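You operate a simulated robot arm through the tools that you are given. There is no shell and no other tool. Be economical: measure what you need, move in short steps, check, and stop when the job is done.

You are at the controls of a simulated robot arm. One attempt, no reset.

Task
Turn the damper's charge screw fully home, lock it and cover it again.
Fine: set the screw cover on the bench and free the lock lever first.
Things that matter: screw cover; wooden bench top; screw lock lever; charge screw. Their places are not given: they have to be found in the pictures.

Only the result counts: the job must be done as asked and must still hold three seconds after the hand-in. Knocking over, shifting, dropping, spilling or breaking anything else fails it. Lids that push on must go on centred and level and be pressed home; caps that screw on are set level and turned clockwise until they are tight.

Robot
A 7-joint arm with a two-finger parallel gripper, fixed in place. Base frame: the origin is at the foot of the arm, x ahead of it, y to its left, z up. Lengths are in mm, angles in degrees, forces in N, time in s.
Its first joint turns from -166.0 to 166.0 degrees. Payload 1.57 kg.
The TCP is the grasp point between the finger pads, 30 mm short of the fingertips. In the tool frame z runs along the fingers and y along their closing line. Largest opening 110 mm; finger width 24, thickness 12; the body of the gripper, 48 by 112 mm, starts 78 mm behind the TCP.
Orientation is that of the tool frame in the base frame, as a unit quaternion [x, y, z, w]. With the fingers straight down and closing along the base's y, the tool's x points along the base's -x, its y along +y and its z along -z.

Tools
- The arm moves only by the tool jog_arm. Its argument "commands" is a list of rows, each a list of 7 numbers: the shift along the base's x, y, z in mm, then the turn, a rotation vector about the base's x, y, z in degrees, then the finger opening in mm, from 0 to 110. In form: [[x, y, z, rx, ry, rz, gripper], ...]. A call has 1 to 12 rows; each row shifts and turns the commanded pose from where the row before left it. Rows are played at 5 a second. More than 50 mm and 8.6 degrees between two rows, or a gripper value outside its range, and nothing of the call is played. A pose out of reach is approached as far as the arm can. The call stops where the force on the tool passes 40 N (or 10 N more than at its start, if that is more) or the arm is blocked; 0.2 s more then pass. Each finger travels about 45 mm/s and halts on what it meets, pressing with about 41 N; the grip force reading is that of the motor and also rises with nothing between the fingers. The clock runs only during rows and for 0.2 s after the last one: add rows that do not move to give the fingers time. The reply holds the time, the measured pose of the TCP, the force on the tool along the base axes, the opening and the grip force, in the units named above and with some noise.
- Cameras (640 x 400 px; columns grow to the right, rows downward): "scene" is fixed at [51.6, 650.9, 1359.1]; the picture's right is [-0.84, -0.55, 0.00], its down [-0.39, 0.59, -0.70] and it looks along [0.39, -0.59, -0.71] (base axes); focal length 301 px, centre (320, 200). "wrist" rides on the gripper at [70, 16, -141] in the tool frame; the picture's right is [-0.23, 0.97, 0.00], its down [-0.86, -0.20, -0.48] and it looks along [-0.47, -0.11, 0.88] (tool axes); focal length 222 px, centre (320, 200).
- get_image(camera): a new picture of that camera. It takes no simulated time.
- raise_lower(by): slides the trunk up (or, below 0, down) by that many mm; the arm rides with it, the base frame stays. It gives what a move gives, with no picture.
- measure_at(camera, pixels): for up to 12 pixels [column, row] of the newest picture of that camera ("zoom" is the newest enlarged one), the place [x, y, z] in the base frame of the surface seen there, good to about 2 mm. It takes no simulated time.
- close_up(camera, box): a new picture of the part [left, top, right, bottom] of that camera's present view, enlarged. It takes no simulated time.
- finish_job(): hands the job in; it is judged then, once.

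Keep the steps short. Do not move on a guess: measure, check each grasp and each placing, and mend mistakes. In all there are 80 turns and 46 pictures (those below and enlarged ones count). Leave the gripper open and the arm clear of the work at the hand-in unless told otherwise, and finish with a single line.

The tools are called after ">>>" as name(argument=value, ...) on one line, values as JSON. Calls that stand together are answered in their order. jog_arm: Moves the arm, as the interface text tells. Its arguments: {"type":"object","properties":{"commands":{"type":"array","items":{"type":"array","items":{"type":"number"}}}},"required":["commands"]} The other tools are called the same way: raise_lower (by) slides the trunk up or down; get_image (camera) takes a picture; measure_at (camera, pixels) gives the place of the surface under pixels of a picture; close_up (camera, box) takes an enlarged picture of a part of a camera's view; finish_job () hands the job in.

At the start:

```text
t: 0.0
eef_pos: [245.0, 334.5, 1084.8]
tcp_rot: [0.0, 1.0, 0.0, 0.001]
ft_force: [-0.4, 0.2, 1.3]
finger_gap: 110.2
grip_force: 0.1
trunk travel left (down, up): [-525.0, 65.0]
```

scene: 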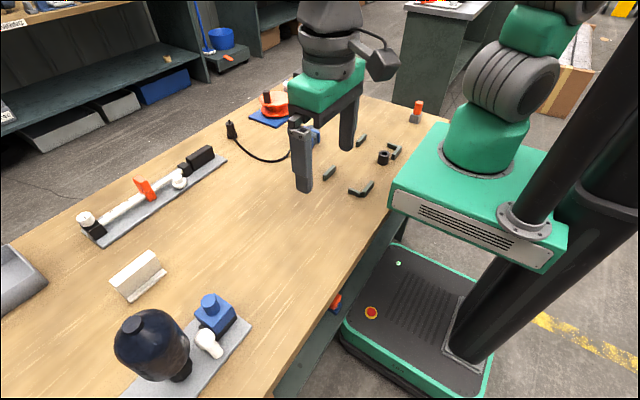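
wrist: 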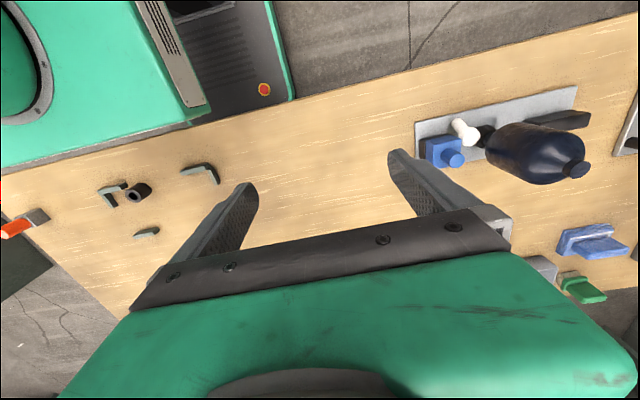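

I see a dark accumulator with a blue block and white part at the lower left (about 200,340), and a pipe with an orange lever at (145,190). I'll enlarge both regions.

>>> close_up(camera="scene", box=[100, 240, 300, 400])

>>> close_up(camera="scene", box=[60, 120, 260, 260])

>>> close_up(camera="scene", box=[240, 70, 440, 210])

>>> close_up(camera="wrist", box=[400, 70, 640, 320])

```text
2.50 times, centred on (200, 320) of scene
```

zoom: 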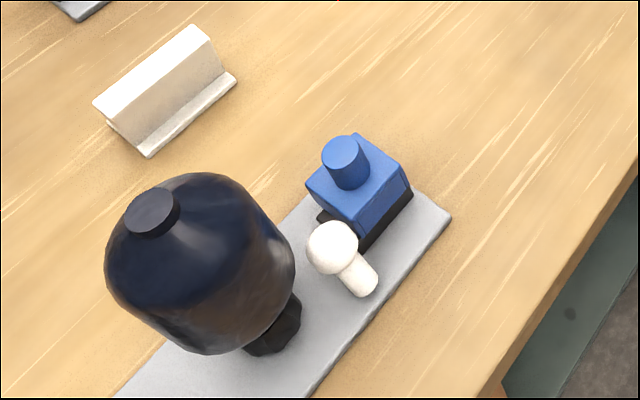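

```text
2.86 times, centred on (160, 190) of scene
```

zoom: 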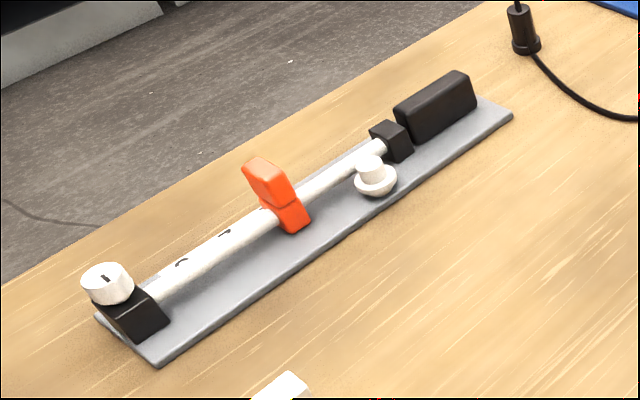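

```text
2.86 times, centred on (340, 140) of scene
```

zoom: 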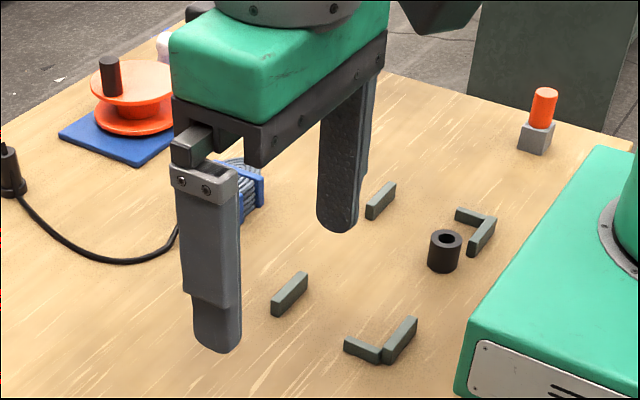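

```text
1.60 times, centred on (520, 195) of wrist
```

zoom: 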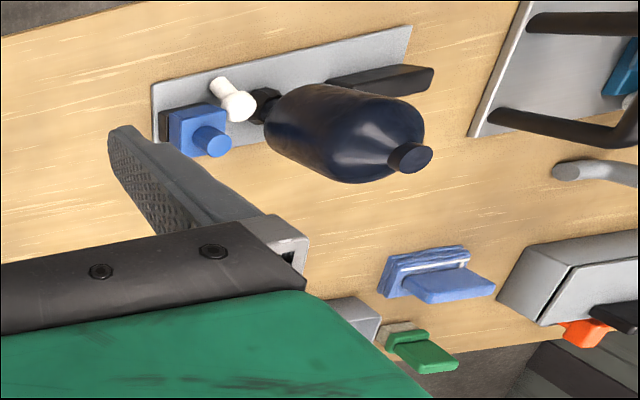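

The damper seems to be the bottle on a grey plate, with a blue knobbed cover and a white ball lever. I'll take a fresh close-up to measure it.

>>> close_up(camera="scene", box=[160, 270, 280, 370])

```text
4.00 times, centred on (220, 320) of scene
```

zoom: 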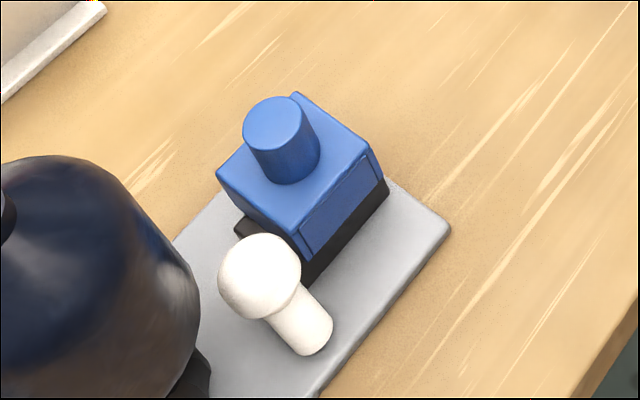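

>>> measure_at(camera="zoom", pixels=[[272, 118], [295, 97], [222, 178], [298, 243], [376, 150], [258, 265], [312, 335], [385, 190], [440, 228], [310, 275], [500, 130], [20, 60]])

>>> measure_at(camera="wrist", pixels=[[455, 158], [460, 126], [472, 138], [418, 125], [575, 90], [545, 150], [560, 118], [578, 170], [595, 245]])

```text
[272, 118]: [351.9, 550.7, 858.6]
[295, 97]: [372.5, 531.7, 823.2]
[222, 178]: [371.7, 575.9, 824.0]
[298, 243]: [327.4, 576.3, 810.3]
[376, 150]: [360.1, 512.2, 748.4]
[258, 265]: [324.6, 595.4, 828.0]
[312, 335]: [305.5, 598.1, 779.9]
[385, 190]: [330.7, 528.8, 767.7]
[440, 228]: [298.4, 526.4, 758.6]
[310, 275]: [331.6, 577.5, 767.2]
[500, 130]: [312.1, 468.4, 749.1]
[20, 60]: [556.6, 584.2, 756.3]
```

```text
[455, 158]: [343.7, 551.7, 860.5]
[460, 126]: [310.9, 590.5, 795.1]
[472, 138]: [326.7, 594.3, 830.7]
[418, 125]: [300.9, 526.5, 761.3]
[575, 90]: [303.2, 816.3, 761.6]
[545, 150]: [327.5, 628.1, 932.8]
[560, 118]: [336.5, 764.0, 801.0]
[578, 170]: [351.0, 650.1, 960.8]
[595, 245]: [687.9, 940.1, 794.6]
```

The cover is about 45 mm square, centred near (349,554), with its knob top at z≈859. The bottle stands at y>625. I'll turn the tool +90° about z so the fingers close along x and the hand stays narrow toward the bottle. I'll move nearer at the same time to get a clear look.

>>> jog_arm(commands=[[9, 10, -5, 0, 0, 8.18, 110], [9, 10, -5, 0, 0, 8.18, 110], [9, 10, -5, 0, 0, 8.18, 110], [9, 10, -5, 0, 0, 8.18, 110], [9, 10, -5, 0, 0, 8.18, 110], [9, 10, -5, 0, 0, 8.18, 110], [9, 10, -5, 0, 0, 8.18, 110], [9, 10, -5, 0, 0, 8.18, 110], [9, 10, -5, 0, 0, 8.18, 110], [9, 10, -5, 0, 0, 8.18, 110], [9, 10, -5, 0, 0, 8.2, 110], [0, 0, 0, 0, 0, 0, 110]])

>>> get_image(camera="wrist")

```text
t: 2.6
eef_pos: [344.3, 445.6, 1031.5]
tcp_rot: [0.708, -0.706, 0.0, 0.0]
ft_force: [0.3, 0.2, -0.2]
finger_gap: 110.0
grip_force: 0.0
trunk travel left (down, up): [-525.0, 65.0]
```

```text
38 pictures are left
```

wrist: 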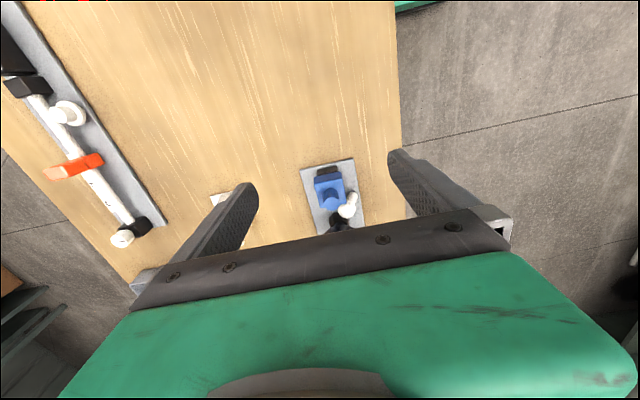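

The damper is in view around (330,195), so I'll enlarge it.

>>> close_up(camera="wrist", box=[280, 145, 390, 245])

```text
4.00 times, centred on (335, 195) of wrist
```

zoom: 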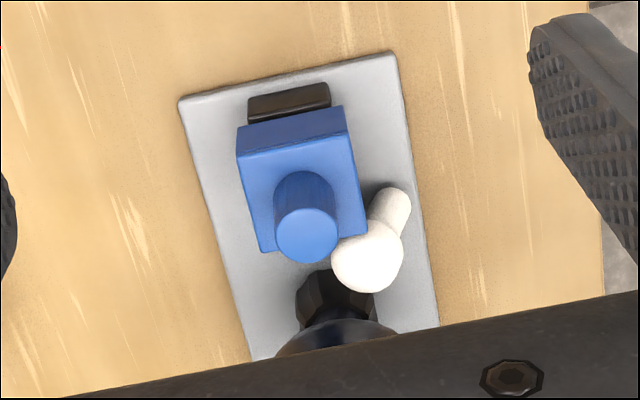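

>>> measure_at(camera="zoom", pixels=[[306, 235], [245, 155], [350, 138], [262, 245], [362, 228], [298, 155], [366, 260], [392, 205], [290, 100], [190, 100], [392, 62], [330, 300]])

```text
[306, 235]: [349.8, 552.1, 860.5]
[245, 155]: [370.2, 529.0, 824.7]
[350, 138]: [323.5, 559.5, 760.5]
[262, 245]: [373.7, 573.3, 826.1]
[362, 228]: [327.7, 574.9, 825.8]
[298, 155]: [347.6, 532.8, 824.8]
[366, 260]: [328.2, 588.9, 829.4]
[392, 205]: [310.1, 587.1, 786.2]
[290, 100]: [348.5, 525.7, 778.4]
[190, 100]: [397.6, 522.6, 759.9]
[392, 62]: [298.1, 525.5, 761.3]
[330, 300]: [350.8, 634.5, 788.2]
```

The knob axis is near (350,552). The fingertips can go down to about z=831, just above the cover's shoulder. I'll go over the knob and descend partway.

>>> jog_arm(commands=[[2, 36, 0, 0, 0, 0, 60], [2, 36, 0, 0, 0, 0, 60], [1.7, 34.4, 0, 0, 0, 0, 60], [0, 0, -40, 0, 0, 0, 60], [0, 0, -40, 0, 0, 0, 60], [0, 0, -35, 0, 0, 0, 60], [0, 0, 0, 0, 0, 0, 60]])

>>> get_image(camera="wrist")

```text
t: 4.2
eef_pos: [350.2, 551.0, 914.6]
tcp_rot: [0.707, -0.707, 0.0, 0.0]
ft_force: [0.6, -1.1, -0.3]
finger_gap: 60.1
grip_force: 0.0
trunk travel left (down, up): [-525.0, 65.0]
```

```text
36 pictures are left
```

wrist: 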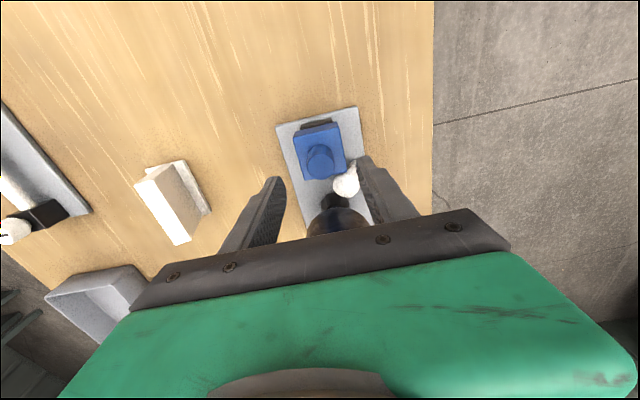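

The alignment looks right, so I'll go down to z≈861 and close on the knob.

>>> jog_arm(commands=[[0, 0.5, -25, 0, 0, 0, 50], [0, 0.5, -20, 0, 0, 0, 50], [0, 0, -8.5, 0, 0, 0, 50], [0, 0, 0, 0, 0, 0, 50], [0, 0, 0, 0, 0, 0, 10], [0, 0, 0, 0, 0, 0, 10], [0, 0, 0, 0, 0, 0, 10], [0, 0, 0, 0, 0, 0, 10]])

>>> close_up(camera="scene", box=[140, 250, 280, 370])

```text
t: 6.0
eef_pos: [349.2, 550.0, 862.6]
tcp_rot: [-0.707, 0.707, 0.0, 0.0]
ft_force: [-0.6, -0.1, -0.7]
finger_gap: 23.9
grip_force: 35.7
trunk travel left (down, up): [-525.0, 65.0]
```

```text
3.33 times, centred on (210, 310) of scene
```

zoom: 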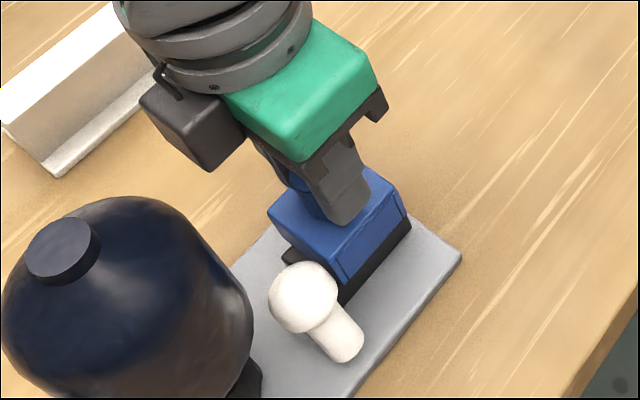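

The knob is held (gap 23.9, grip 35.7 N). I'll lift straight up slowly while watching the force.

>>> jog_arm(commands=[[0, 0, 4, 0, 0, 0, 10], [0, 0, 6, 0, 0, 0, 10], [0, 0, 10, 0, 0, 0, 10], [0, 0, 20, 0, 0, 0, 10], [0, 0, 20, 0, 0, 0, 10], [0, 0, 0, 0, 0, 0, 10]])

>>> close_up(camera="scene", box=[140, 250, 280, 370])

```text
t: 7.4
eef_pos: [348.2, 551.1, 923.1]
tcp_rot: [-0.707, 0.707, 0.0, 0.0]
ft_force: [0.4, -0.3, 0.0]
finger_gap: 23.5
grip_force: 36.2
trunk travel left (down, up): [-525.0, 65.0]
```

```text
3.33 times, centred on (210, 310) of scene
```

zoom: 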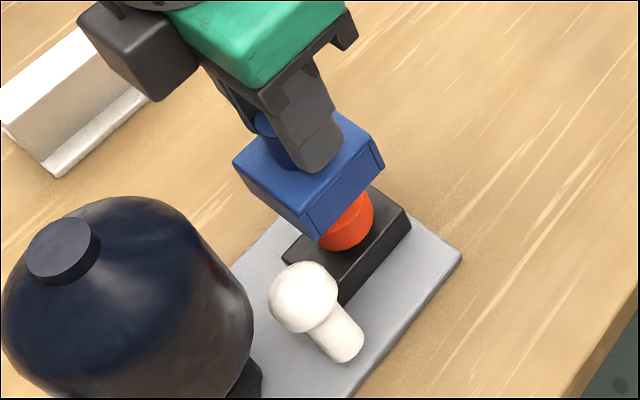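

The cover came off and an orange screw head shows on a black block. I'll set the cover on bare bench near (360,415), moving across first and then down.

>>> jog_arm(commands=[[3, -34, 0, 0, 0, 0, 10], [3, -34, 0, 0, 0, 0, 10], [3, -34, 0, 0, 0, 0, 10], [3, -34, 0, 0, 0, 0, 10], [0, 0, -30, 0, 0, 0, 10], [0, 0, -30, 0, 0, 0, 10], [0, 0, -15, 0, 0, 0, 10], [0, 0, -5, 0, 0, 0, 10], [0, 0, 0, 0, 0, 0, 10]])

>>> close_up(camera="scene", box=[180, 210, 320, 330])

```text
t: 9.4
eef_pos: [360.5, 415.6, 841.3]
tcp_rot: [0.707, -0.707, 0.0, 0.0]
ft_force: [0.1, 0.5, 1.1]
finger_gap: 23.8
grip_force: 35.7
trunk travel left (down, up): [-525.0, 65.0]
```

```text
3.33 times, centred on (250, 270) of scene
```

zoom: 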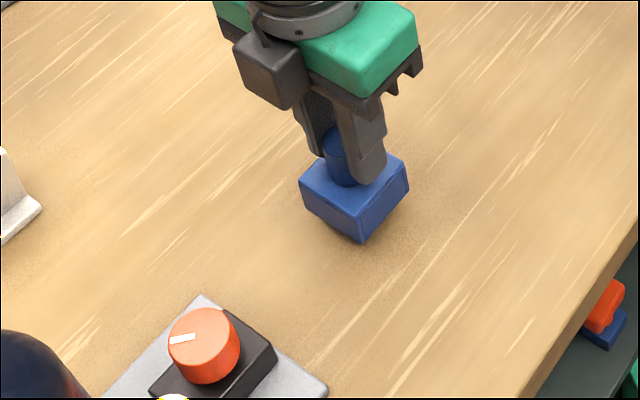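

The screw head is a round orange knob with a white pointer. I'll lower the cover in small steps until it touches.

>>> jog_arm(commands=[[0, 0, -2, 0, 0, 0, 10], [0, 0, -2, 0, 0, 0, 10], [0, 0, -2, 0, 0, 0, 10], [0, 0, 0, 0, 0, 0, 10]])

```text
t: 10.4
eef_pos: [360.5, 415.3, 837.0]
tcp_rot: [0.707, -0.707, 0.0, 0.0]
ft_force: [0.7, 0.4, 0.0]
finger_gap: 23.4
grip_force: 35.7
trunk travel left (down, up): [-525.0, 65.0]
```

>>> jog_arm(commands=[[0, 0, -2, 0, 0, 0, 10], [0, 0, -2, 0, 0, 0, 10], [0, 0, 0, 0, 0, 0, 10]])

>>> close_up(camera="scene", box=[210, 220, 310, 300])

```text
t: 11.2
eef_pos: [361.9, 415.6, 831.8]
tcp_rot: [-0.707, 0.707, 0.0, -0.001]
ft_force: [0.5, -0.2, -0.3]
finger_gap: 23.6
grip_force: 36.2
trunk travel left (down, up): [-525.0, 65.0]
```

```text
5.00 times, centred on (260, 260) of scene
```

zoom: 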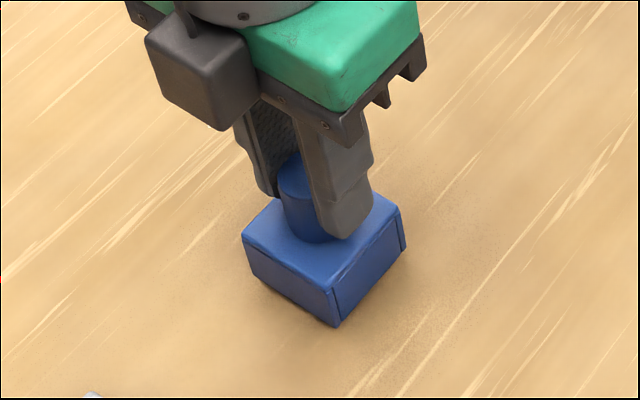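

>>> measure_at(camera="zoom", pixels=[[336, 318], [334, 295], [290, 295], [320, 345], [405, 215], [395, 228], [300, 250]])

>>> jog_arm(commands=[[0, 0, -1.5, 0, 0, 0, 10], [0, 0, -1.5, 0, 0, 0, 10], [0, 0, 0, 0, 0, 0, 10]])

```text
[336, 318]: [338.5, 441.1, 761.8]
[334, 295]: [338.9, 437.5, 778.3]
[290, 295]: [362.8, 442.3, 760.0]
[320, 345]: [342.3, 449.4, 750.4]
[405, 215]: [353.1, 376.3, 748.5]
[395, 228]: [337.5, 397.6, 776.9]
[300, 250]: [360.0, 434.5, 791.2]
```

```text
t: 12.0
eef_pos: [361.5, 415.1, 829.5]
tcp_rot: [-0.707, 0.707, 0.0, 0.0]
ft_force: [-0.4, 0.1, -0.4]
finger_gap: 23.7
grip_force: 35.7
trunk travel left (down, up): [-525.0, 65.0]
```

The cover's bottom is still a few mm above the bench (750), so I'll keep going down gently.

>>> jog_arm(commands=[[0, 0, -1.5, 0, 0, 0, 10], [0, 0, -1.5, 0, 0, 0, 10], [0, 0, 0, 0, 0, 0, 10]])

>>> jog_arm(commands=[[0, 0, -1, 0, 0, 0, 10], [0, 0, -1, 0, 0, 0, 10], [0, 0, 0, 0, 0, 0, 10]])

```text
t: 12.8
eef_pos: [362.3, 415.0, 826.5]
tcp_rot: [-0.707, 0.707, 0.0, 0.001]
ft_force: [-0.4, -0.8, 5.9]
finger_gap: 23.7
grip_force: 35.3
trunk travel left (down, up): [-525.0, 65.0]
```

```text
t: 13.6
eef_pos: [362.9, 415.8, 826.6]
tcp_rot: [0.708, -0.707, 0.0, -0.003]
ft_force: [-2.8, -1.8, 26.6]
finger_gap: 23.5
grip_force: 35.4
trunk travel left (down, up): [-525.0, 65.0]
```

The cover is on the bench (26 N up). I'll ease off, open and rise.

>>> jog_arm(commands=[[0, 0, 2, 0, 0, 0, 10], [0, 0, 0, 0, 0, 0, 40], [0, 0, 0, 0, 0, 0, 50], [0, 0, 0, 0, 0, 0, 50], [0, 0, 40, 0, 0, 0, 50], [0, 0, 40, 0, 0, 0, 50], [0, 0, 40, 0, 0, 0, 50], [0, 25, 20, 0, 0, 0, 50], [0, 0, 0, 0, 0, 0, 50]])

>>> get_image(camera="wrist")

>>> close_up(camera="scene", box=[160, 240, 300, 360])

```text
t: 15.6
eef_pos: [363.9, 440.8, 967.2]
tcp_rot: [0.708, -0.706, 0.0, 0.0]
ft_force: [0.1, -0.9, 0.2]
finger_gap: 50.1
grip_force: 0.0
trunk travel left (down, up): [-525.0, 65.0]
```

```text
31 pictures are left
```

wrist: 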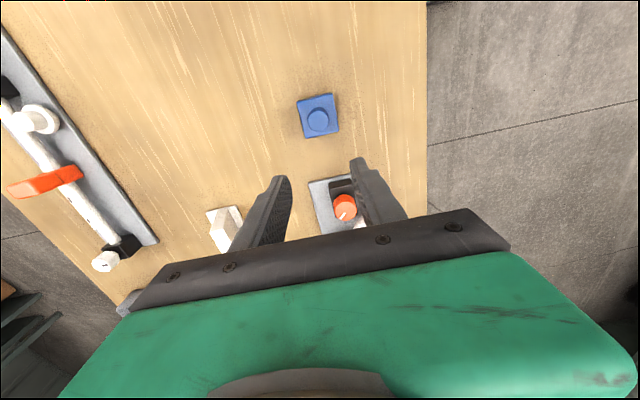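

```text
3.33 times, centred on (230, 300) of scene
```

zoom: 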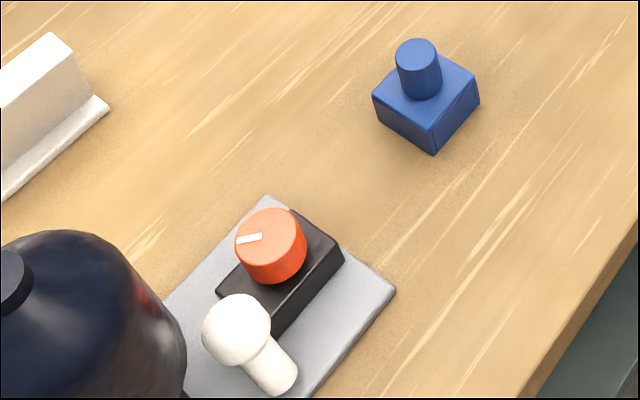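

The cover stands upright at about (362,415). I'll measure the screw and lever here, then look from the wrist.

>>> measure_at(camera="zoom", pixels=[[262, 230], [240, 238], [268, 212], [299, 225], [255, 255], [238, 312], [245, 355], [278, 385], [258, 360], [335, 255], [222, 290], [415, 50]])

>>> jog_arm(commands=[[-7, 30, 12, 0, 0, 0, 110], [-7, 30, 12, 0, 0, 0, 110], [0, 0, 0, 0, 0, 0, 110], [0, 0, 0, 0, 0, 0, 110]])

>>> close_up(camera="wrist", box=[270, 100, 410, 210])

```text
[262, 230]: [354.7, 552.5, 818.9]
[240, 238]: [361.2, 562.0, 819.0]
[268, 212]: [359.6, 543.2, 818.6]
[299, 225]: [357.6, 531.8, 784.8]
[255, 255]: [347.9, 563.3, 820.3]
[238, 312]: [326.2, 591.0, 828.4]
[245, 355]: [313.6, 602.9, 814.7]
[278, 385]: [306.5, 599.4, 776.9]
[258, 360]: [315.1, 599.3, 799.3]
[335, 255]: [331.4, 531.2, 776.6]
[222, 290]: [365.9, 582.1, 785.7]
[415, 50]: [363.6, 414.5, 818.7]
```

```text
t: 16.6
eef_pos: [348.5, 500.8, 990.6]
tcp_rot: [0.707, -0.707, 0.0, 0.0]
ft_force: [-0.4, 0.0, 0.0]
finger_gap: 109.9
grip_force: 0.0
trunk travel left (down, up): [-525.0, 65.0]
```

```text
3.64 times, centred on (340, 155) of wrist
```

zoom: 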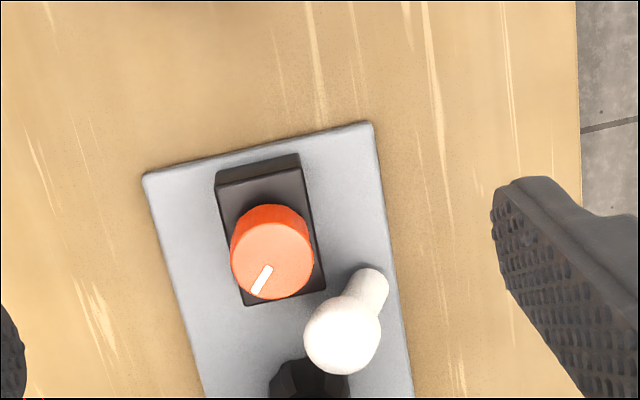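

>>> measure_at(camera="zoom", pixels=[[342, 335], [310, 330], [375, 325], [345, 370], [368, 285], [378, 275], [350, 298], [384, 295], [270, 262], [262, 280], [365, 310], [390, 268]])

>>> close_up(camera="scene", box=[180, 310, 260, 374])

```text
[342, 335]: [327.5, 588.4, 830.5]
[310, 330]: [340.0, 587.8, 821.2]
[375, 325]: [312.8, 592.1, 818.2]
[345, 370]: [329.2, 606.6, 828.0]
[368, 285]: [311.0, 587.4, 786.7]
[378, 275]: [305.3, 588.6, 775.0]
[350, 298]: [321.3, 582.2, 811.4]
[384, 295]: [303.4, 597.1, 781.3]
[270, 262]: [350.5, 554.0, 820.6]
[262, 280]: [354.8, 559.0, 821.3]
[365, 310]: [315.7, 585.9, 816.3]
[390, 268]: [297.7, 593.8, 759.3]
```

```text
6.25 times, centred on (220, 342) of scene
```

zoom: 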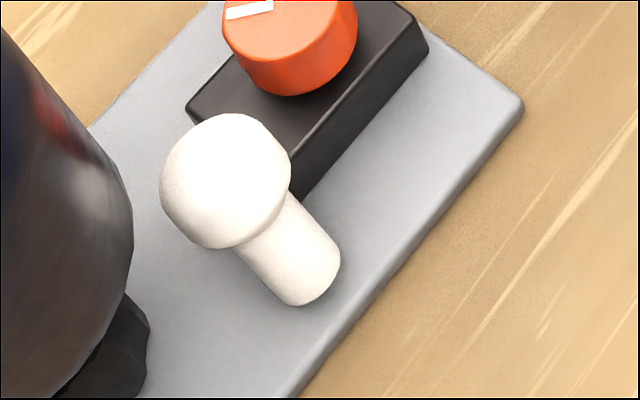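

The lever's ball is centred near (327,597,816). Its stem runs down toward (305,597,770), so it leans toward +x and looks like a toggle. I need the bottle's clearance before working there.

>>> get_image(camera="scene")

>>> measure_at(camera="scene", pixels=[[187, 355], [182, 335], [170, 322], [150, 325], [130, 322], [125, 345], [140, 365], [160, 375], [175, 368], [180, 372], [186, 345], [155, 345]])

```text
27 pictures are left
```

scene: 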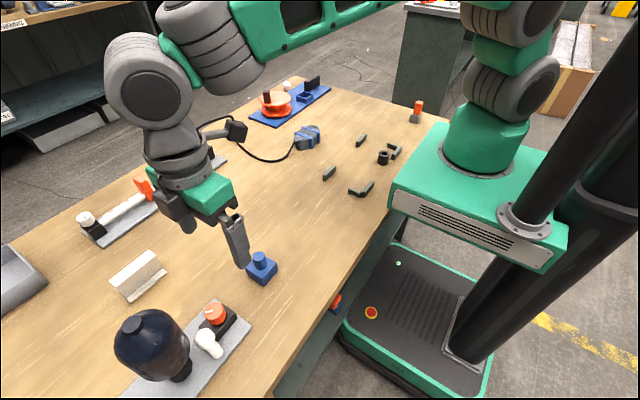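

```text
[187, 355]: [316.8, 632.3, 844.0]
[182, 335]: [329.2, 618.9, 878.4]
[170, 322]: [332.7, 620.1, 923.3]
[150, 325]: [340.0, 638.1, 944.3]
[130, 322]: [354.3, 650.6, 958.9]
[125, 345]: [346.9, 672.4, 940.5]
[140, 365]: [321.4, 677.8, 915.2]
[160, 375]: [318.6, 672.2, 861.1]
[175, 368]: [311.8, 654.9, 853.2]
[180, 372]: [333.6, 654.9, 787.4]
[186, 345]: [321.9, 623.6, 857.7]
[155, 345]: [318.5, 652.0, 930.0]
```

The bottle axis is about (350,650) with radius about 39 for z>840, so a vertical hand at the lever would be tight. I'll tilt the tool 20° (rx +20) to keep the hand away from the bottle and fingers straddling the ball along x. I'll stage it above first and check.

>>> jog_arm(commands=[[-7, 5, 0, 6.67, 0, 0, 70], [-7, 5, 0, 6.67, 0, 0, 48], [-7.5, 5, 0, 6.66, 0, 0, 48], [0, 24, -40, 0, 0, 0, 48], [0, 22.2, -41.6, 0, 0, 0, 48], [0, 0, 0, 0, 0, 0, 48]])

>>> get_image(camera="wrist")

>>> close_up(camera="scene", box=[130, 240, 270, 370])

```text
t: 18.0
eef_pos: [326.6, 563.5, 906.3]
tcp_rot: [0.696, -0.696, -0.124, -0.123]
ft_force: [-0.2, 0.4, -0.7]
finger_gap: 48.1
grip_force: 0.1
trunk travel left (down, up): [-525.0, 65.0]
```

```text
26 pictures are left
```

wrist: 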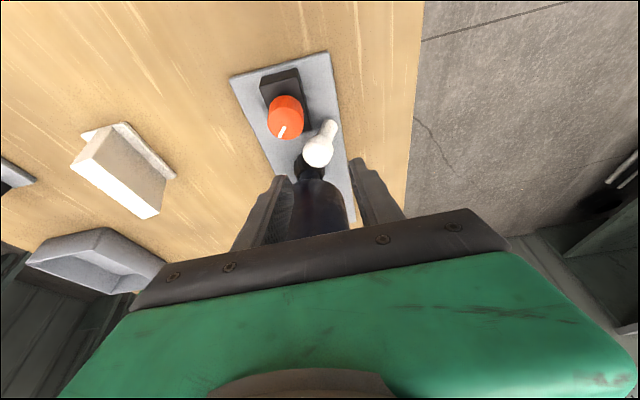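

```text
3.08 times, centred on (200, 305) of scene
```

zoom: 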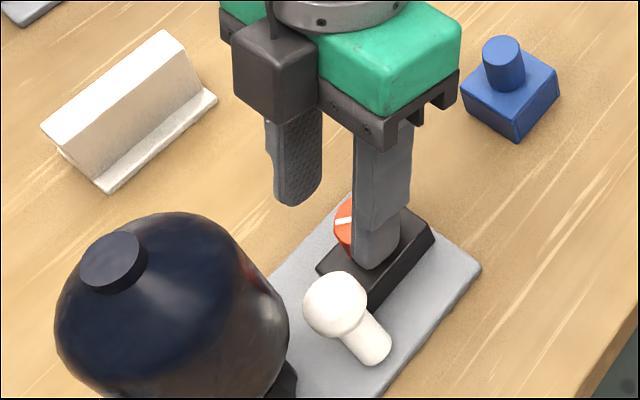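

The staging is right. I'll descend along the tool axis so the fingers straddle the ball.

>>> jog_arm(commands=[[0, 8.7, -24, 0, 0, 0, 48], [0, 8.7, -24, 0, 0, 0, 48], [0, 4.4, -12, 0, 0, 0, 48], [0, 4.4, -12, 0, 0, 0, 48], [0, 0, 0, 0, 0, 0, 48]])

>>> close_up(camera="scene", box=[130, 240, 270, 370])

>>> close_up(camera="wrist", box=[220, 60, 420, 220])

```text
t: 19.2
eef_pos: [326.4, 588.9, 835.7]
tcp_rot: [0.697, -0.696, -0.123, -0.123]
ft_force: [-0.6, 0.3, -0.2]
finger_gap: 47.9
grip_force: 0.0
trunk travel left (down, up): [-525.0, 65.0]
```

```text
3.08 times, centred on (200, 305) of scene
```

zoom: 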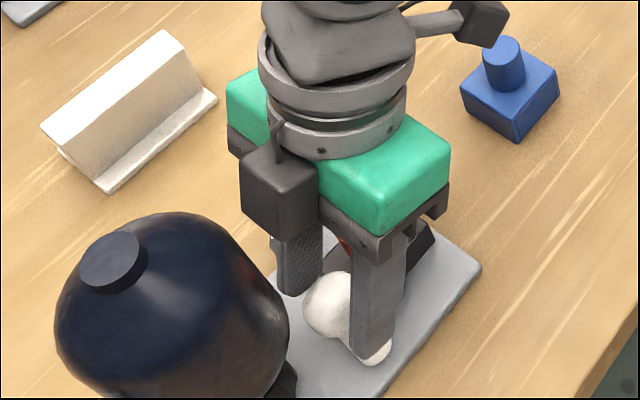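

```text
2.50 times, centred on (320, 140) of wrist
```

zoom: 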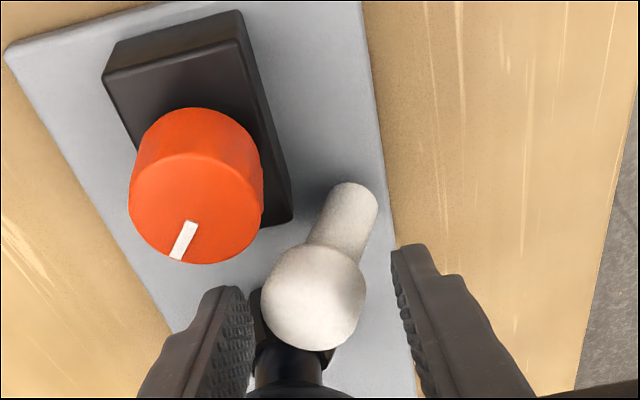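

The fingers straddle the ball freely. I'll push toward -x in small steps with the +x finger and watch the force.

>>> jog_arm(commands=[[-5, 0, 0, 0, 0, 0, 48], [-5, 0, 0, 0, 0, 0, 48], [-5, 0, 0, 0, 0, 0, 48], [-4, 0, 0, 0, 0, 0, 48], [-4, 0, 0, 0, 0, 0, 48], [0, 0, 0, 0, 0, 0, 48]])

>>> close_up(camera="wrist", box=[220, 60, 420, 220])

```text
t: 20.6
eef_pos: [302.8, 588.1, 835.8]
tcp_rot: [0.697, -0.696, -0.122, -0.122]
ft_force: [0.0, -0.4, -0.8]
finger_gap: 48.3
grip_force: 0.4
trunk travel left (down, up): [-525.0, 65.0]
```

```text
2.50 times, centred on (320, 140) of wrist
```

zoom: 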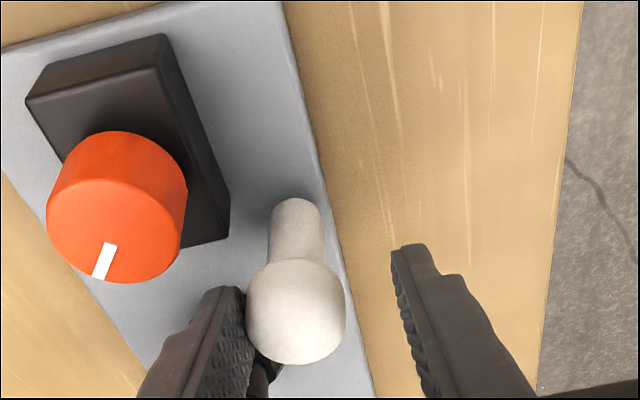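

The lever swings easily toward -x, so I'll continue until it meets a stop.

>>> jog_arm(commands=[[-5, 0, 0, 0, 0, 0, 48], [-5, 0, 0, 0, 0, 0, 48], [-5, 0, 0, 0, 0, 0, 48], [-4, 0, 0, 0, 0, 0, 48], [-4, 0, 0, 0, 0, 0, 48], [0, 0, 0, 0, 0, 0, 48]])

>>> close_up(camera="wrist", box=[220, 60, 420, 220])

```text
t: 22.0
eef_pos: [280.9, 587.7, 835.6]
tcp_rot: [0.697, -0.696, -0.123, -0.122]
ft_force: [-0.1, -0.2, -0.3]
finger_gap: 47.9
grip_force: 0.1
trunk travel left (down, up): [-525.0, 65.0]
```

```text
2.50 times, centred on (320, 140) of wrist
```

zoom: 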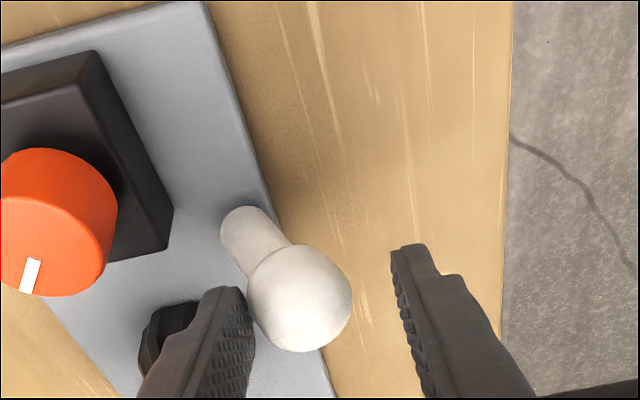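

>>> jog_arm(commands=[[-3, 0, 0, 0, 0, 0, 48], [-3, 0, 0, 0, 0, 0, 48], [-3, 0, -1, 0, 0, 0, 48], [-3, 0, -1, 0, 0, 0, 48], [0, 0, 0, 0, 0, 0, 48]])

```text
t: 23.2
eef_pos: [267.6, 587.4, 834.3]
tcp_rot: [-0.696, 0.697, 0.122, 0.122]
ft_force: [2.3, -0.7, -0.2]
finger_gap: 49.5
grip_force: 0.7
trunk travel left (down, up): [-525.0, 65.0]
```

>>> jog_arm(commands=[[-2, 0, 0, 0, 0, 0, 48], [-2, 0, 0, 0, 0, 0, 48], [0, 0, 0, 0, 0, 0, 48]])

>>> close_up(camera="wrist", box=[220, 60, 420, 220])

```text
t: 24.0
eef_pos: [264.1, 587.7, 834.3]
tcp_rot: [-0.696, 0.697, 0.122, 0.123]
ft_force: [3.1, 0.2, 0.2]
finger_gap: 50.3
grip_force: 1.2
trunk travel left (down, up): [-525.0, 65.0]
```

```text
2.50 times, centred on (320, 140) of wrist
```

zoom: 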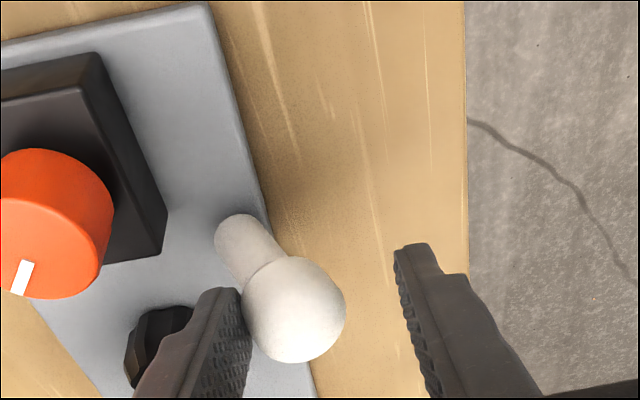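

The plate hardly moved in the wrist view although the arm moved 17 mm, so I may have dragged it. I'll stop and measure the plate corners.

>>> close_up(camera="scene", box=[130, 240, 270, 370])

>>> measure_at(camera="wrist", pixels=[[301, 64], [303, 70], [310, 110], [295, 63], [228, 170], [240, 160], [335, 185]])

```text
3.08 times, centred on (200, 305) of scene
```

zoom: 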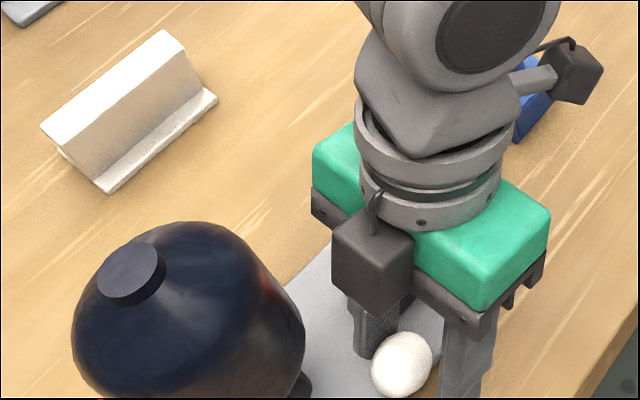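

```text
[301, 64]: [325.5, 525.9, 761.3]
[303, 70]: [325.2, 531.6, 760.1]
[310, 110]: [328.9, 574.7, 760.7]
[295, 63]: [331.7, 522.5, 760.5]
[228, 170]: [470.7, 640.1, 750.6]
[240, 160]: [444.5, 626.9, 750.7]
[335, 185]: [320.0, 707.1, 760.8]
```

The bottle cap shifted in the scene picture, so the plate slid some 13 mm in -x once the lever hit its stop. I'll back off, retract and then measure and mend it.

>>> jog_arm(commands=[[5, 0, 0, 0, 0, 0, 48], [3, 0, 0, 0, 0, 0, 48], [0, -4.4, 12, 0, 0, 0, 48], [0, -8.7, 24, 0, 0, 0, 48], [0, -12, 33, 0, 0, 0, 48], [0, -15, 40, 0, 0, 0, 110], [0, -25, 0, 0, 0, 0, 110], [0, 0, 0, 0, 0, 0, 110]])

>>> get_image(camera="wrist")

```text
t: 25.8
eef_pos: [271.6, 522.2, 944.4]
tcp_rot: [-0.696, 0.697, 0.123, 0.123]
ft_force: [0.8, -0.3, 0.0]
finger_gap: 110.0
grip_force: 0.1
trunk travel left (down, up): [-525.0, 65.0]
```

```text
18 pictures are left
```

wrist: 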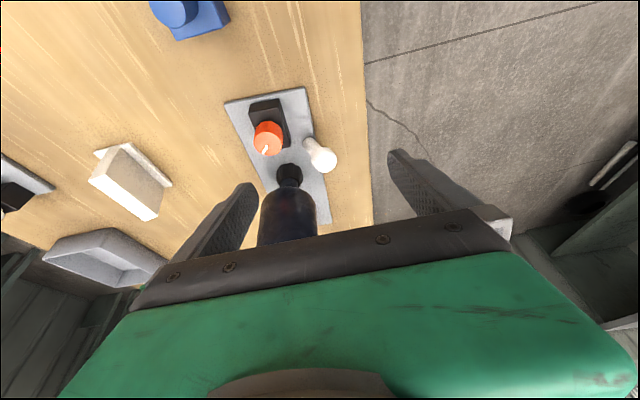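

>>> measure_at(camera="wrist", pixels=[[227, 103], [303, 90], [306, 100], [324, 195], [328, 218], [267, 143], [273, 103], [285, 104], [252, 112], [321, 158], [290, 135], [250, 150]])

```text
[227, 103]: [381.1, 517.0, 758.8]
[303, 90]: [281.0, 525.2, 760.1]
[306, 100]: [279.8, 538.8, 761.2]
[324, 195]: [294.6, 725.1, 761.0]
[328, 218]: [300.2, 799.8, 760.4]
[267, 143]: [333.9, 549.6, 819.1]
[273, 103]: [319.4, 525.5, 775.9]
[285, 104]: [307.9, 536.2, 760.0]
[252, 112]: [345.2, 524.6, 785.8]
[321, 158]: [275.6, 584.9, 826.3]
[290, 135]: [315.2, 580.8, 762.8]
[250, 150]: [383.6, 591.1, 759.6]
```

The near end of the plate has moved about 17 mm in -x and the plate has yawed about -3.3° (now about -4.6°, was about -1.3°). I'll put it back by gripping the sides of the black block with vertical fingers at yaw -4.6°. First I stage above it and check.

>>> jog_arm(commands=[[20, 8, 0, -6.67, 0, 0, 80], [20, 8, 0, -6.67, 0, 0, 70], [22.4, 7, -10, -6.66, 0, 0, 64], [0, 0, -25, 0, 0, -4.6, 64], [0, 0, 0, 0, 0, 0, 64]])

>>> close_up(camera="wrist", box=[220, 80, 420, 240])

```text
t: 27.0
eef_pos: [333.7, 546.0, 908.5]
tcp_rot: [-0.679, 0.734, 0.0, 0.0]
ft_force: [0.4, 0.0, 0.4]
finger_gap: 63.8
grip_force: 0.1
trunk travel left (down, up): [-525.0, 65.0]
```

```text
2.50 times, centred on (320, 160) of wrist
```

zoom: 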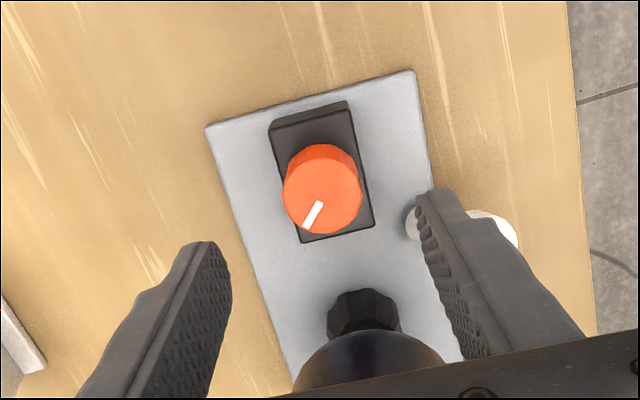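

>>> measure_at(camera="zoom", pixels=[[274, 132], [352, 113], [303, 236], [370, 222], [210, 130], [411, 75], [322, 195], [287, 195], [358, 195], [322, 165], [324, 225], [440, 240]])

```text
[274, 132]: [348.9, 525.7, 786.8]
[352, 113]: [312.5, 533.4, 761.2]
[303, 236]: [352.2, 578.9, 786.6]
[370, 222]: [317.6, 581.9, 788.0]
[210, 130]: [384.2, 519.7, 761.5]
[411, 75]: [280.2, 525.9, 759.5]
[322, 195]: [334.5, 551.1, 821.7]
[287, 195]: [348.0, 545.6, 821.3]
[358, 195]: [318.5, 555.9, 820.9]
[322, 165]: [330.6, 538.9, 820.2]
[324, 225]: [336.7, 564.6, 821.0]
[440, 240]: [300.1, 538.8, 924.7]
```

The block is about 36 mm wide and centred at x≈334.5. I'll descend around it, tips to about z=767, and close.

>>> jog_arm(commands=[[0.3, 0, -40, 0, 0, 0, 64], [0, 0, -40, 0, 0, 0, 64], [0, 0, -20, 0, 0, 0, 64], [0, 0, -10, 0, 0, 0, 60], [0, 0, 0, 0, 0, 0, 50], [0, 0, 0, 0, 0, 0, 40], [0, 0, 0, 0, 0, 0, 34], [0, 0, 0, 0, 0, 0, 34]])

```text
t: 28.8
eef_pos: [334.2, 544.7, 797.8]
tcp_rot: [-0.679, 0.734, 0.001, 0.0]
ft_force: [0.3, -0.4, -0.2]
finger_gap: 40.4
grip_force: 30.1
trunk travel left (down, up): [-525.0, 65.0]
```

The block is gripped (gap 40.4). I'll slide the plate back by +16.5 mm in x and +3.3° yaw in small steps.

>>> jog_arm(commands=[[2.8, 0.15, 0, 0, 0, 0.55, 34], [2.8, 0.15, 0, 0, 0, 0.55, 34], [2.8, 0.15, 0, 0, 0, 0.55, 34], [2.8, 0.15, 0, 0, 0, 0.55, 34], [2.8, 0.15, 0, 0, 0, 0.55, 34], [2.8, 0.15, 0, 0, 0, 0.55, 34], [0, 0, 0, 0, 0, 0, 34]])

>>> get_image(camera="scene")

```text
t: 30.4
eef_pos: [351.7, 546.0, 799.2]
tcp_rot: [-0.699, 0.715, 0.0, 0.0]
ft_force: [-2.4, -1.5, -0.6]
finger_gap: 39.8
grip_force: 40.6
trunk travel left (down, up): [-525.0, 65.0]
```

```text
16 pictures are left
```

scene: 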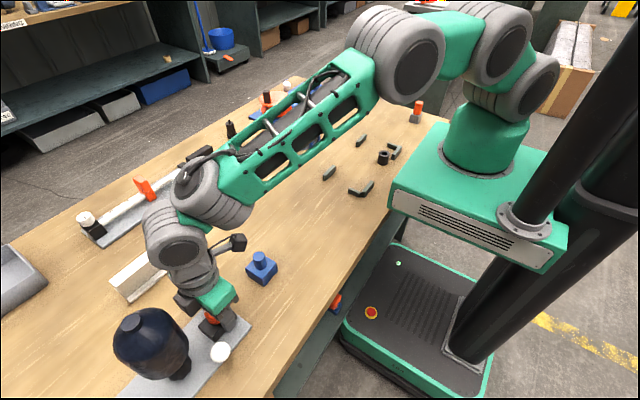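

The bottle and plate are back where they were (cap at (134,323), as at the start). I'll release, rise and check the knob's centre and the pointer.

>>> jog_arm(commands=[[0, 0, 0, 0, 0, 0, 48], [0, 0, 0, 0, 0, 0, 64], [0, 0, 0, 0, 0, 0, 64], [0, 0, 30, 0, 0, 0, 64], [0, 0, 40, 0, 0, 0, 64], [0, 0, 40, 0, 0, 0, 64], [0, 0, 0, 0, 0, 0, 64]])

>>> close_up(camera="wrist", box=[220, 80, 420, 240])

>>> measure_at(camera="zoom", pixels=[[274, 132], [303, 236], [370, 222], [210, 130], [411, 75], [322, 195], [287, 195], [358, 195], [322, 165], [324, 225]])

```text
t: 32.0
eef_pos: [350.2, 546.7, 909.3]
tcp_rot: [-0.7, 0.714, 0.001, 0.0]
ft_force: [0.1, 0.6, -0.2]
finger_gap: 64.1
grip_force: 0.0
trunk travel left (down, up): [-525.0, 65.0]
```

```text
2.50 times, centred on (320, 160) of wrist
```

zoom: 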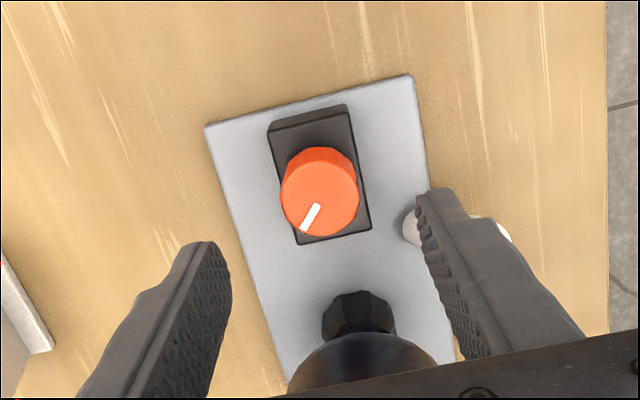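

```text
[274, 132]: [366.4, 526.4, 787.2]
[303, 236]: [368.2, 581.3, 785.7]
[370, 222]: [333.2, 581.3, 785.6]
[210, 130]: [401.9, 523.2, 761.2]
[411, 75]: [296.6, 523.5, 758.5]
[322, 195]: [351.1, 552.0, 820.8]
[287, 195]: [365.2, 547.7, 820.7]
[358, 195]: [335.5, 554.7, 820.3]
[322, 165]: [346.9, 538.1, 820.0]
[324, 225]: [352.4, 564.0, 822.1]
```

The plate is restored, with corners at (402,523) and (297,523.5). The knob centre is about (351.4,553) with radius 16. To keep the hand clear of the bottle I'll turn only within ±42°. I'll pre-rotate +42.5° above the knob and then descend.

>>> jog_arm(commands=[[0.3, 1.3, -5, 0, 0, 8.5, 60], [0.3, 1.3, -10, 0, 0, 8.5, 54], [0.3, 1.3, -10, 0, 0, 8.5, 50], [0.3, 1.3, -10, 0, 0, 8.5, 50], [0, 1.1, -10, 0, 0, 8.5, 50], [0, 0, 0, 0, 0, 0, 50]])

>>> close_up(camera="wrist", box=[220, 80, 420, 240])

```text
t: 33.4
eef_pos: [352.6, 552.5, 862.0]
tcp_rot: [0.911, -0.412, 0.001, 0.0]
ft_force: [-0.1, 0.7, -0.2]
finger_gap: 50.0
grip_force: 0.1
trunk travel left (down, up): [-525.0, 65.0]
```

```text
2.50 times, centred on (320, 160) of wrist
```

zoom: 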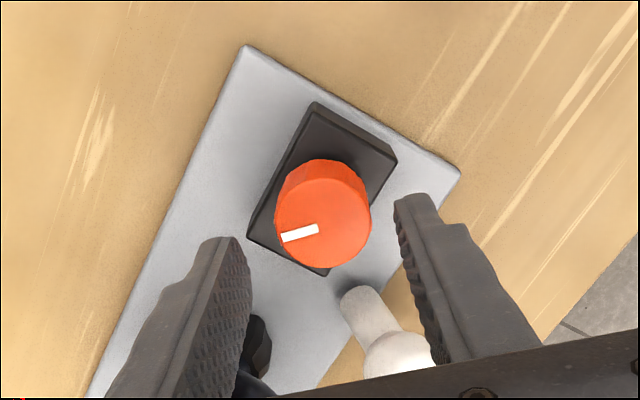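

>>> jog_arm(commands=[[0, 0.3, -20, 0, 0, 0, 50], [0, 0, -19, 0, 0, 0, 50], [0, 0, 0, 0, 0, 0, 40], [0, 0, 0, 0, 0, 0, 30], [0, 0, 0, 0, 0, 0, 28], [0, 0, 0, 0, 0, 0, 28]])

```text
t: 34.8
eef_pos: [352.2, 552.9, 824.1]
tcp_rot: [0.911, -0.413, 0.0, 0.0]
ft_force: [-1.1, -0.1, 0.7]
finger_gap: 33.0
grip_force: 34.4
trunk travel left (down, up): [-525.0, 65.0]
```

The knob is gripped (gap 33). I'll turn clockwise (negative z), first by 24°, and check.

>>> jog_arm(commands=[[0, 0, 0, 0, 0, -6, 28], [0, 0, 0, 0, 0, -6, 28], [0, 0, 0, 0, 0, -6, 28], [0, 0, 0, 0, 0, -6, 28], [0, 0, 0, 0, 0, 0, 28]])

>>> get_image(camera="wrist")

```text
t: 36.0
eef_pos: [352.8, 552.7, 824.4]
tcp_rot: [0.805, -0.594, 0.0, 0.0]
ft_force: [-0.2, 0.0, 0.7]
finger_gap: 32.7
grip_force: 40.8
trunk travel left (down, up): [-525.0, 65.0]
```

```text
13 pictures are left
```

wrist: 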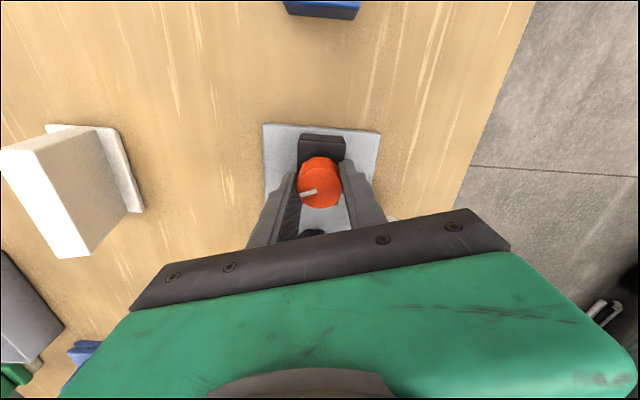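

>>> measure_at(camera="wrist", pixels=[[266, 127], [377, 134], [372, 165], [269, 165], [302, 144], [342, 144]])

>>> jog_arm(commands=[[0, 0, 0, 0, 0, -6, 28], [0, 0, 0, 0, 0, -6, 28], [0, 0, 0, 0, 0, -6, 28], [0, 0, 0, 0, 0, -6, 28], [0, 0, 0, 0, 0, 0, 28]])

```text
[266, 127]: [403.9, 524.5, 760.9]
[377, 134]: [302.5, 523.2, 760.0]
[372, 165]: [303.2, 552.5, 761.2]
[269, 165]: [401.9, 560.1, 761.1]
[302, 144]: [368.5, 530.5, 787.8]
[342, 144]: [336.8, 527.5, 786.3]
```

```text
t: 37.2
eef_pos: [352.6, 552.6, 823.3]
tcp_rot: [-0.664, 0.748, 0.001, 0.0]
ft_force: [-0.3, -1.0, -0.2]
finger_gap: 33.0
grip_force: 40.7
trunk travel left (down, up): [-525.0, 65.0]
```

The plate hasn't rotated and the knob is turning. I'll go another 18° and check.

>>> jog_arm(commands=[[0, 0, 0, 0, 0, -6, 28], [0, 0, 0, 0, 0, -6, 28], [0, 0, 0, 0, 0, -6, 28], [0, 0, 0, 0, 0, 0, 28]])

>>> get_image(camera="wrist")

```text
t: 38.2
eef_pos: [353.7, 553.5, 824.0]
tcp_rot: [-0.539, 0.843, -0.001, 0.0]
ft_force: [-2.0, -0.6, 0.2]
finger_gap: 33.1
grip_force: 41.0
trunk travel left (down, up): [-525.0, 65.0]
```

```text
12 pictures are left
```

wrist: 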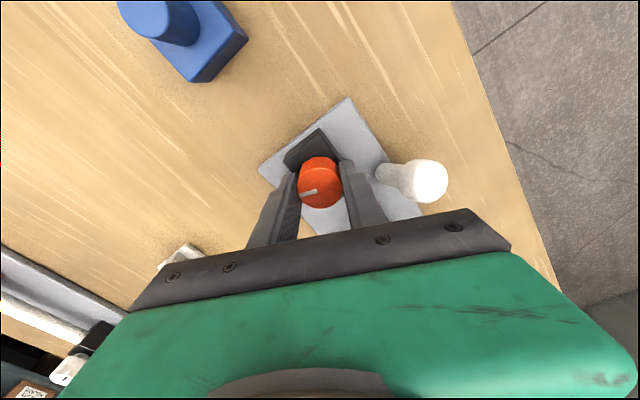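

>>> measure_at(camera="wrist", pixels=[[261, 170], [348, 100], [351, 103], [382, 153], [286, 160], [318, 133], [320, 195], [410, 180]])

```text
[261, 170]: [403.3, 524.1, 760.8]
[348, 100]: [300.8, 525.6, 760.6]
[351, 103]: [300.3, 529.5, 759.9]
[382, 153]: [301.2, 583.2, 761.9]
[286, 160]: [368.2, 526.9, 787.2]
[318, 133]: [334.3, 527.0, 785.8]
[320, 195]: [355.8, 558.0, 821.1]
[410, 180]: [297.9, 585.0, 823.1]
```

The plate is still steady, so I'll finish this stroke with 18° more.

>>> jog_arm(commands=[[0, 0, 0, 0, 0, -6, 28], [0, 0, 0, 0, 0, -6, 28], [0, 0, 0, 0, 0, -6, 28], [0, 0, 0, 0, 0, 0, 28]])

>>> get_image(camera="wrist")

```text
t: 39.2
eef_pos: [352.9, 554.3, 825.1]
tcp_rot: [-0.4, 0.916, -0.001, -0.001]
ft_force: [0.0, 1.3, 0.2]
finger_gap: 33.1
grip_force: 40.7
trunk travel left (down, up): [-525.0, 65.0]
```

```text
11 pictures are left
```

wrist: 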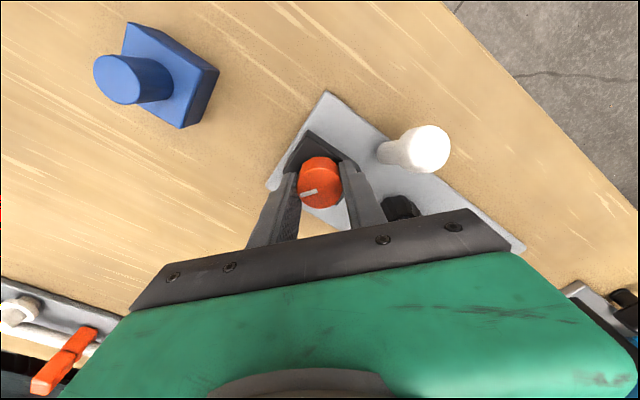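

>>> measure_at(camera="wrist", pixels=[[270, 186], [327, 94], [331, 96], [380, 135], [450, 183], [520, 248], [289, 166], [311, 134]])

```text
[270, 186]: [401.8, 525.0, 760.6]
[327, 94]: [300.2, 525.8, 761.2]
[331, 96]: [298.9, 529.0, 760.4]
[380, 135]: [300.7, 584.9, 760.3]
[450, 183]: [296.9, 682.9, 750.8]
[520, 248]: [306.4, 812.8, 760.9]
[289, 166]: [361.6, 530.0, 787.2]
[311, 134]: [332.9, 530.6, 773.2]
```

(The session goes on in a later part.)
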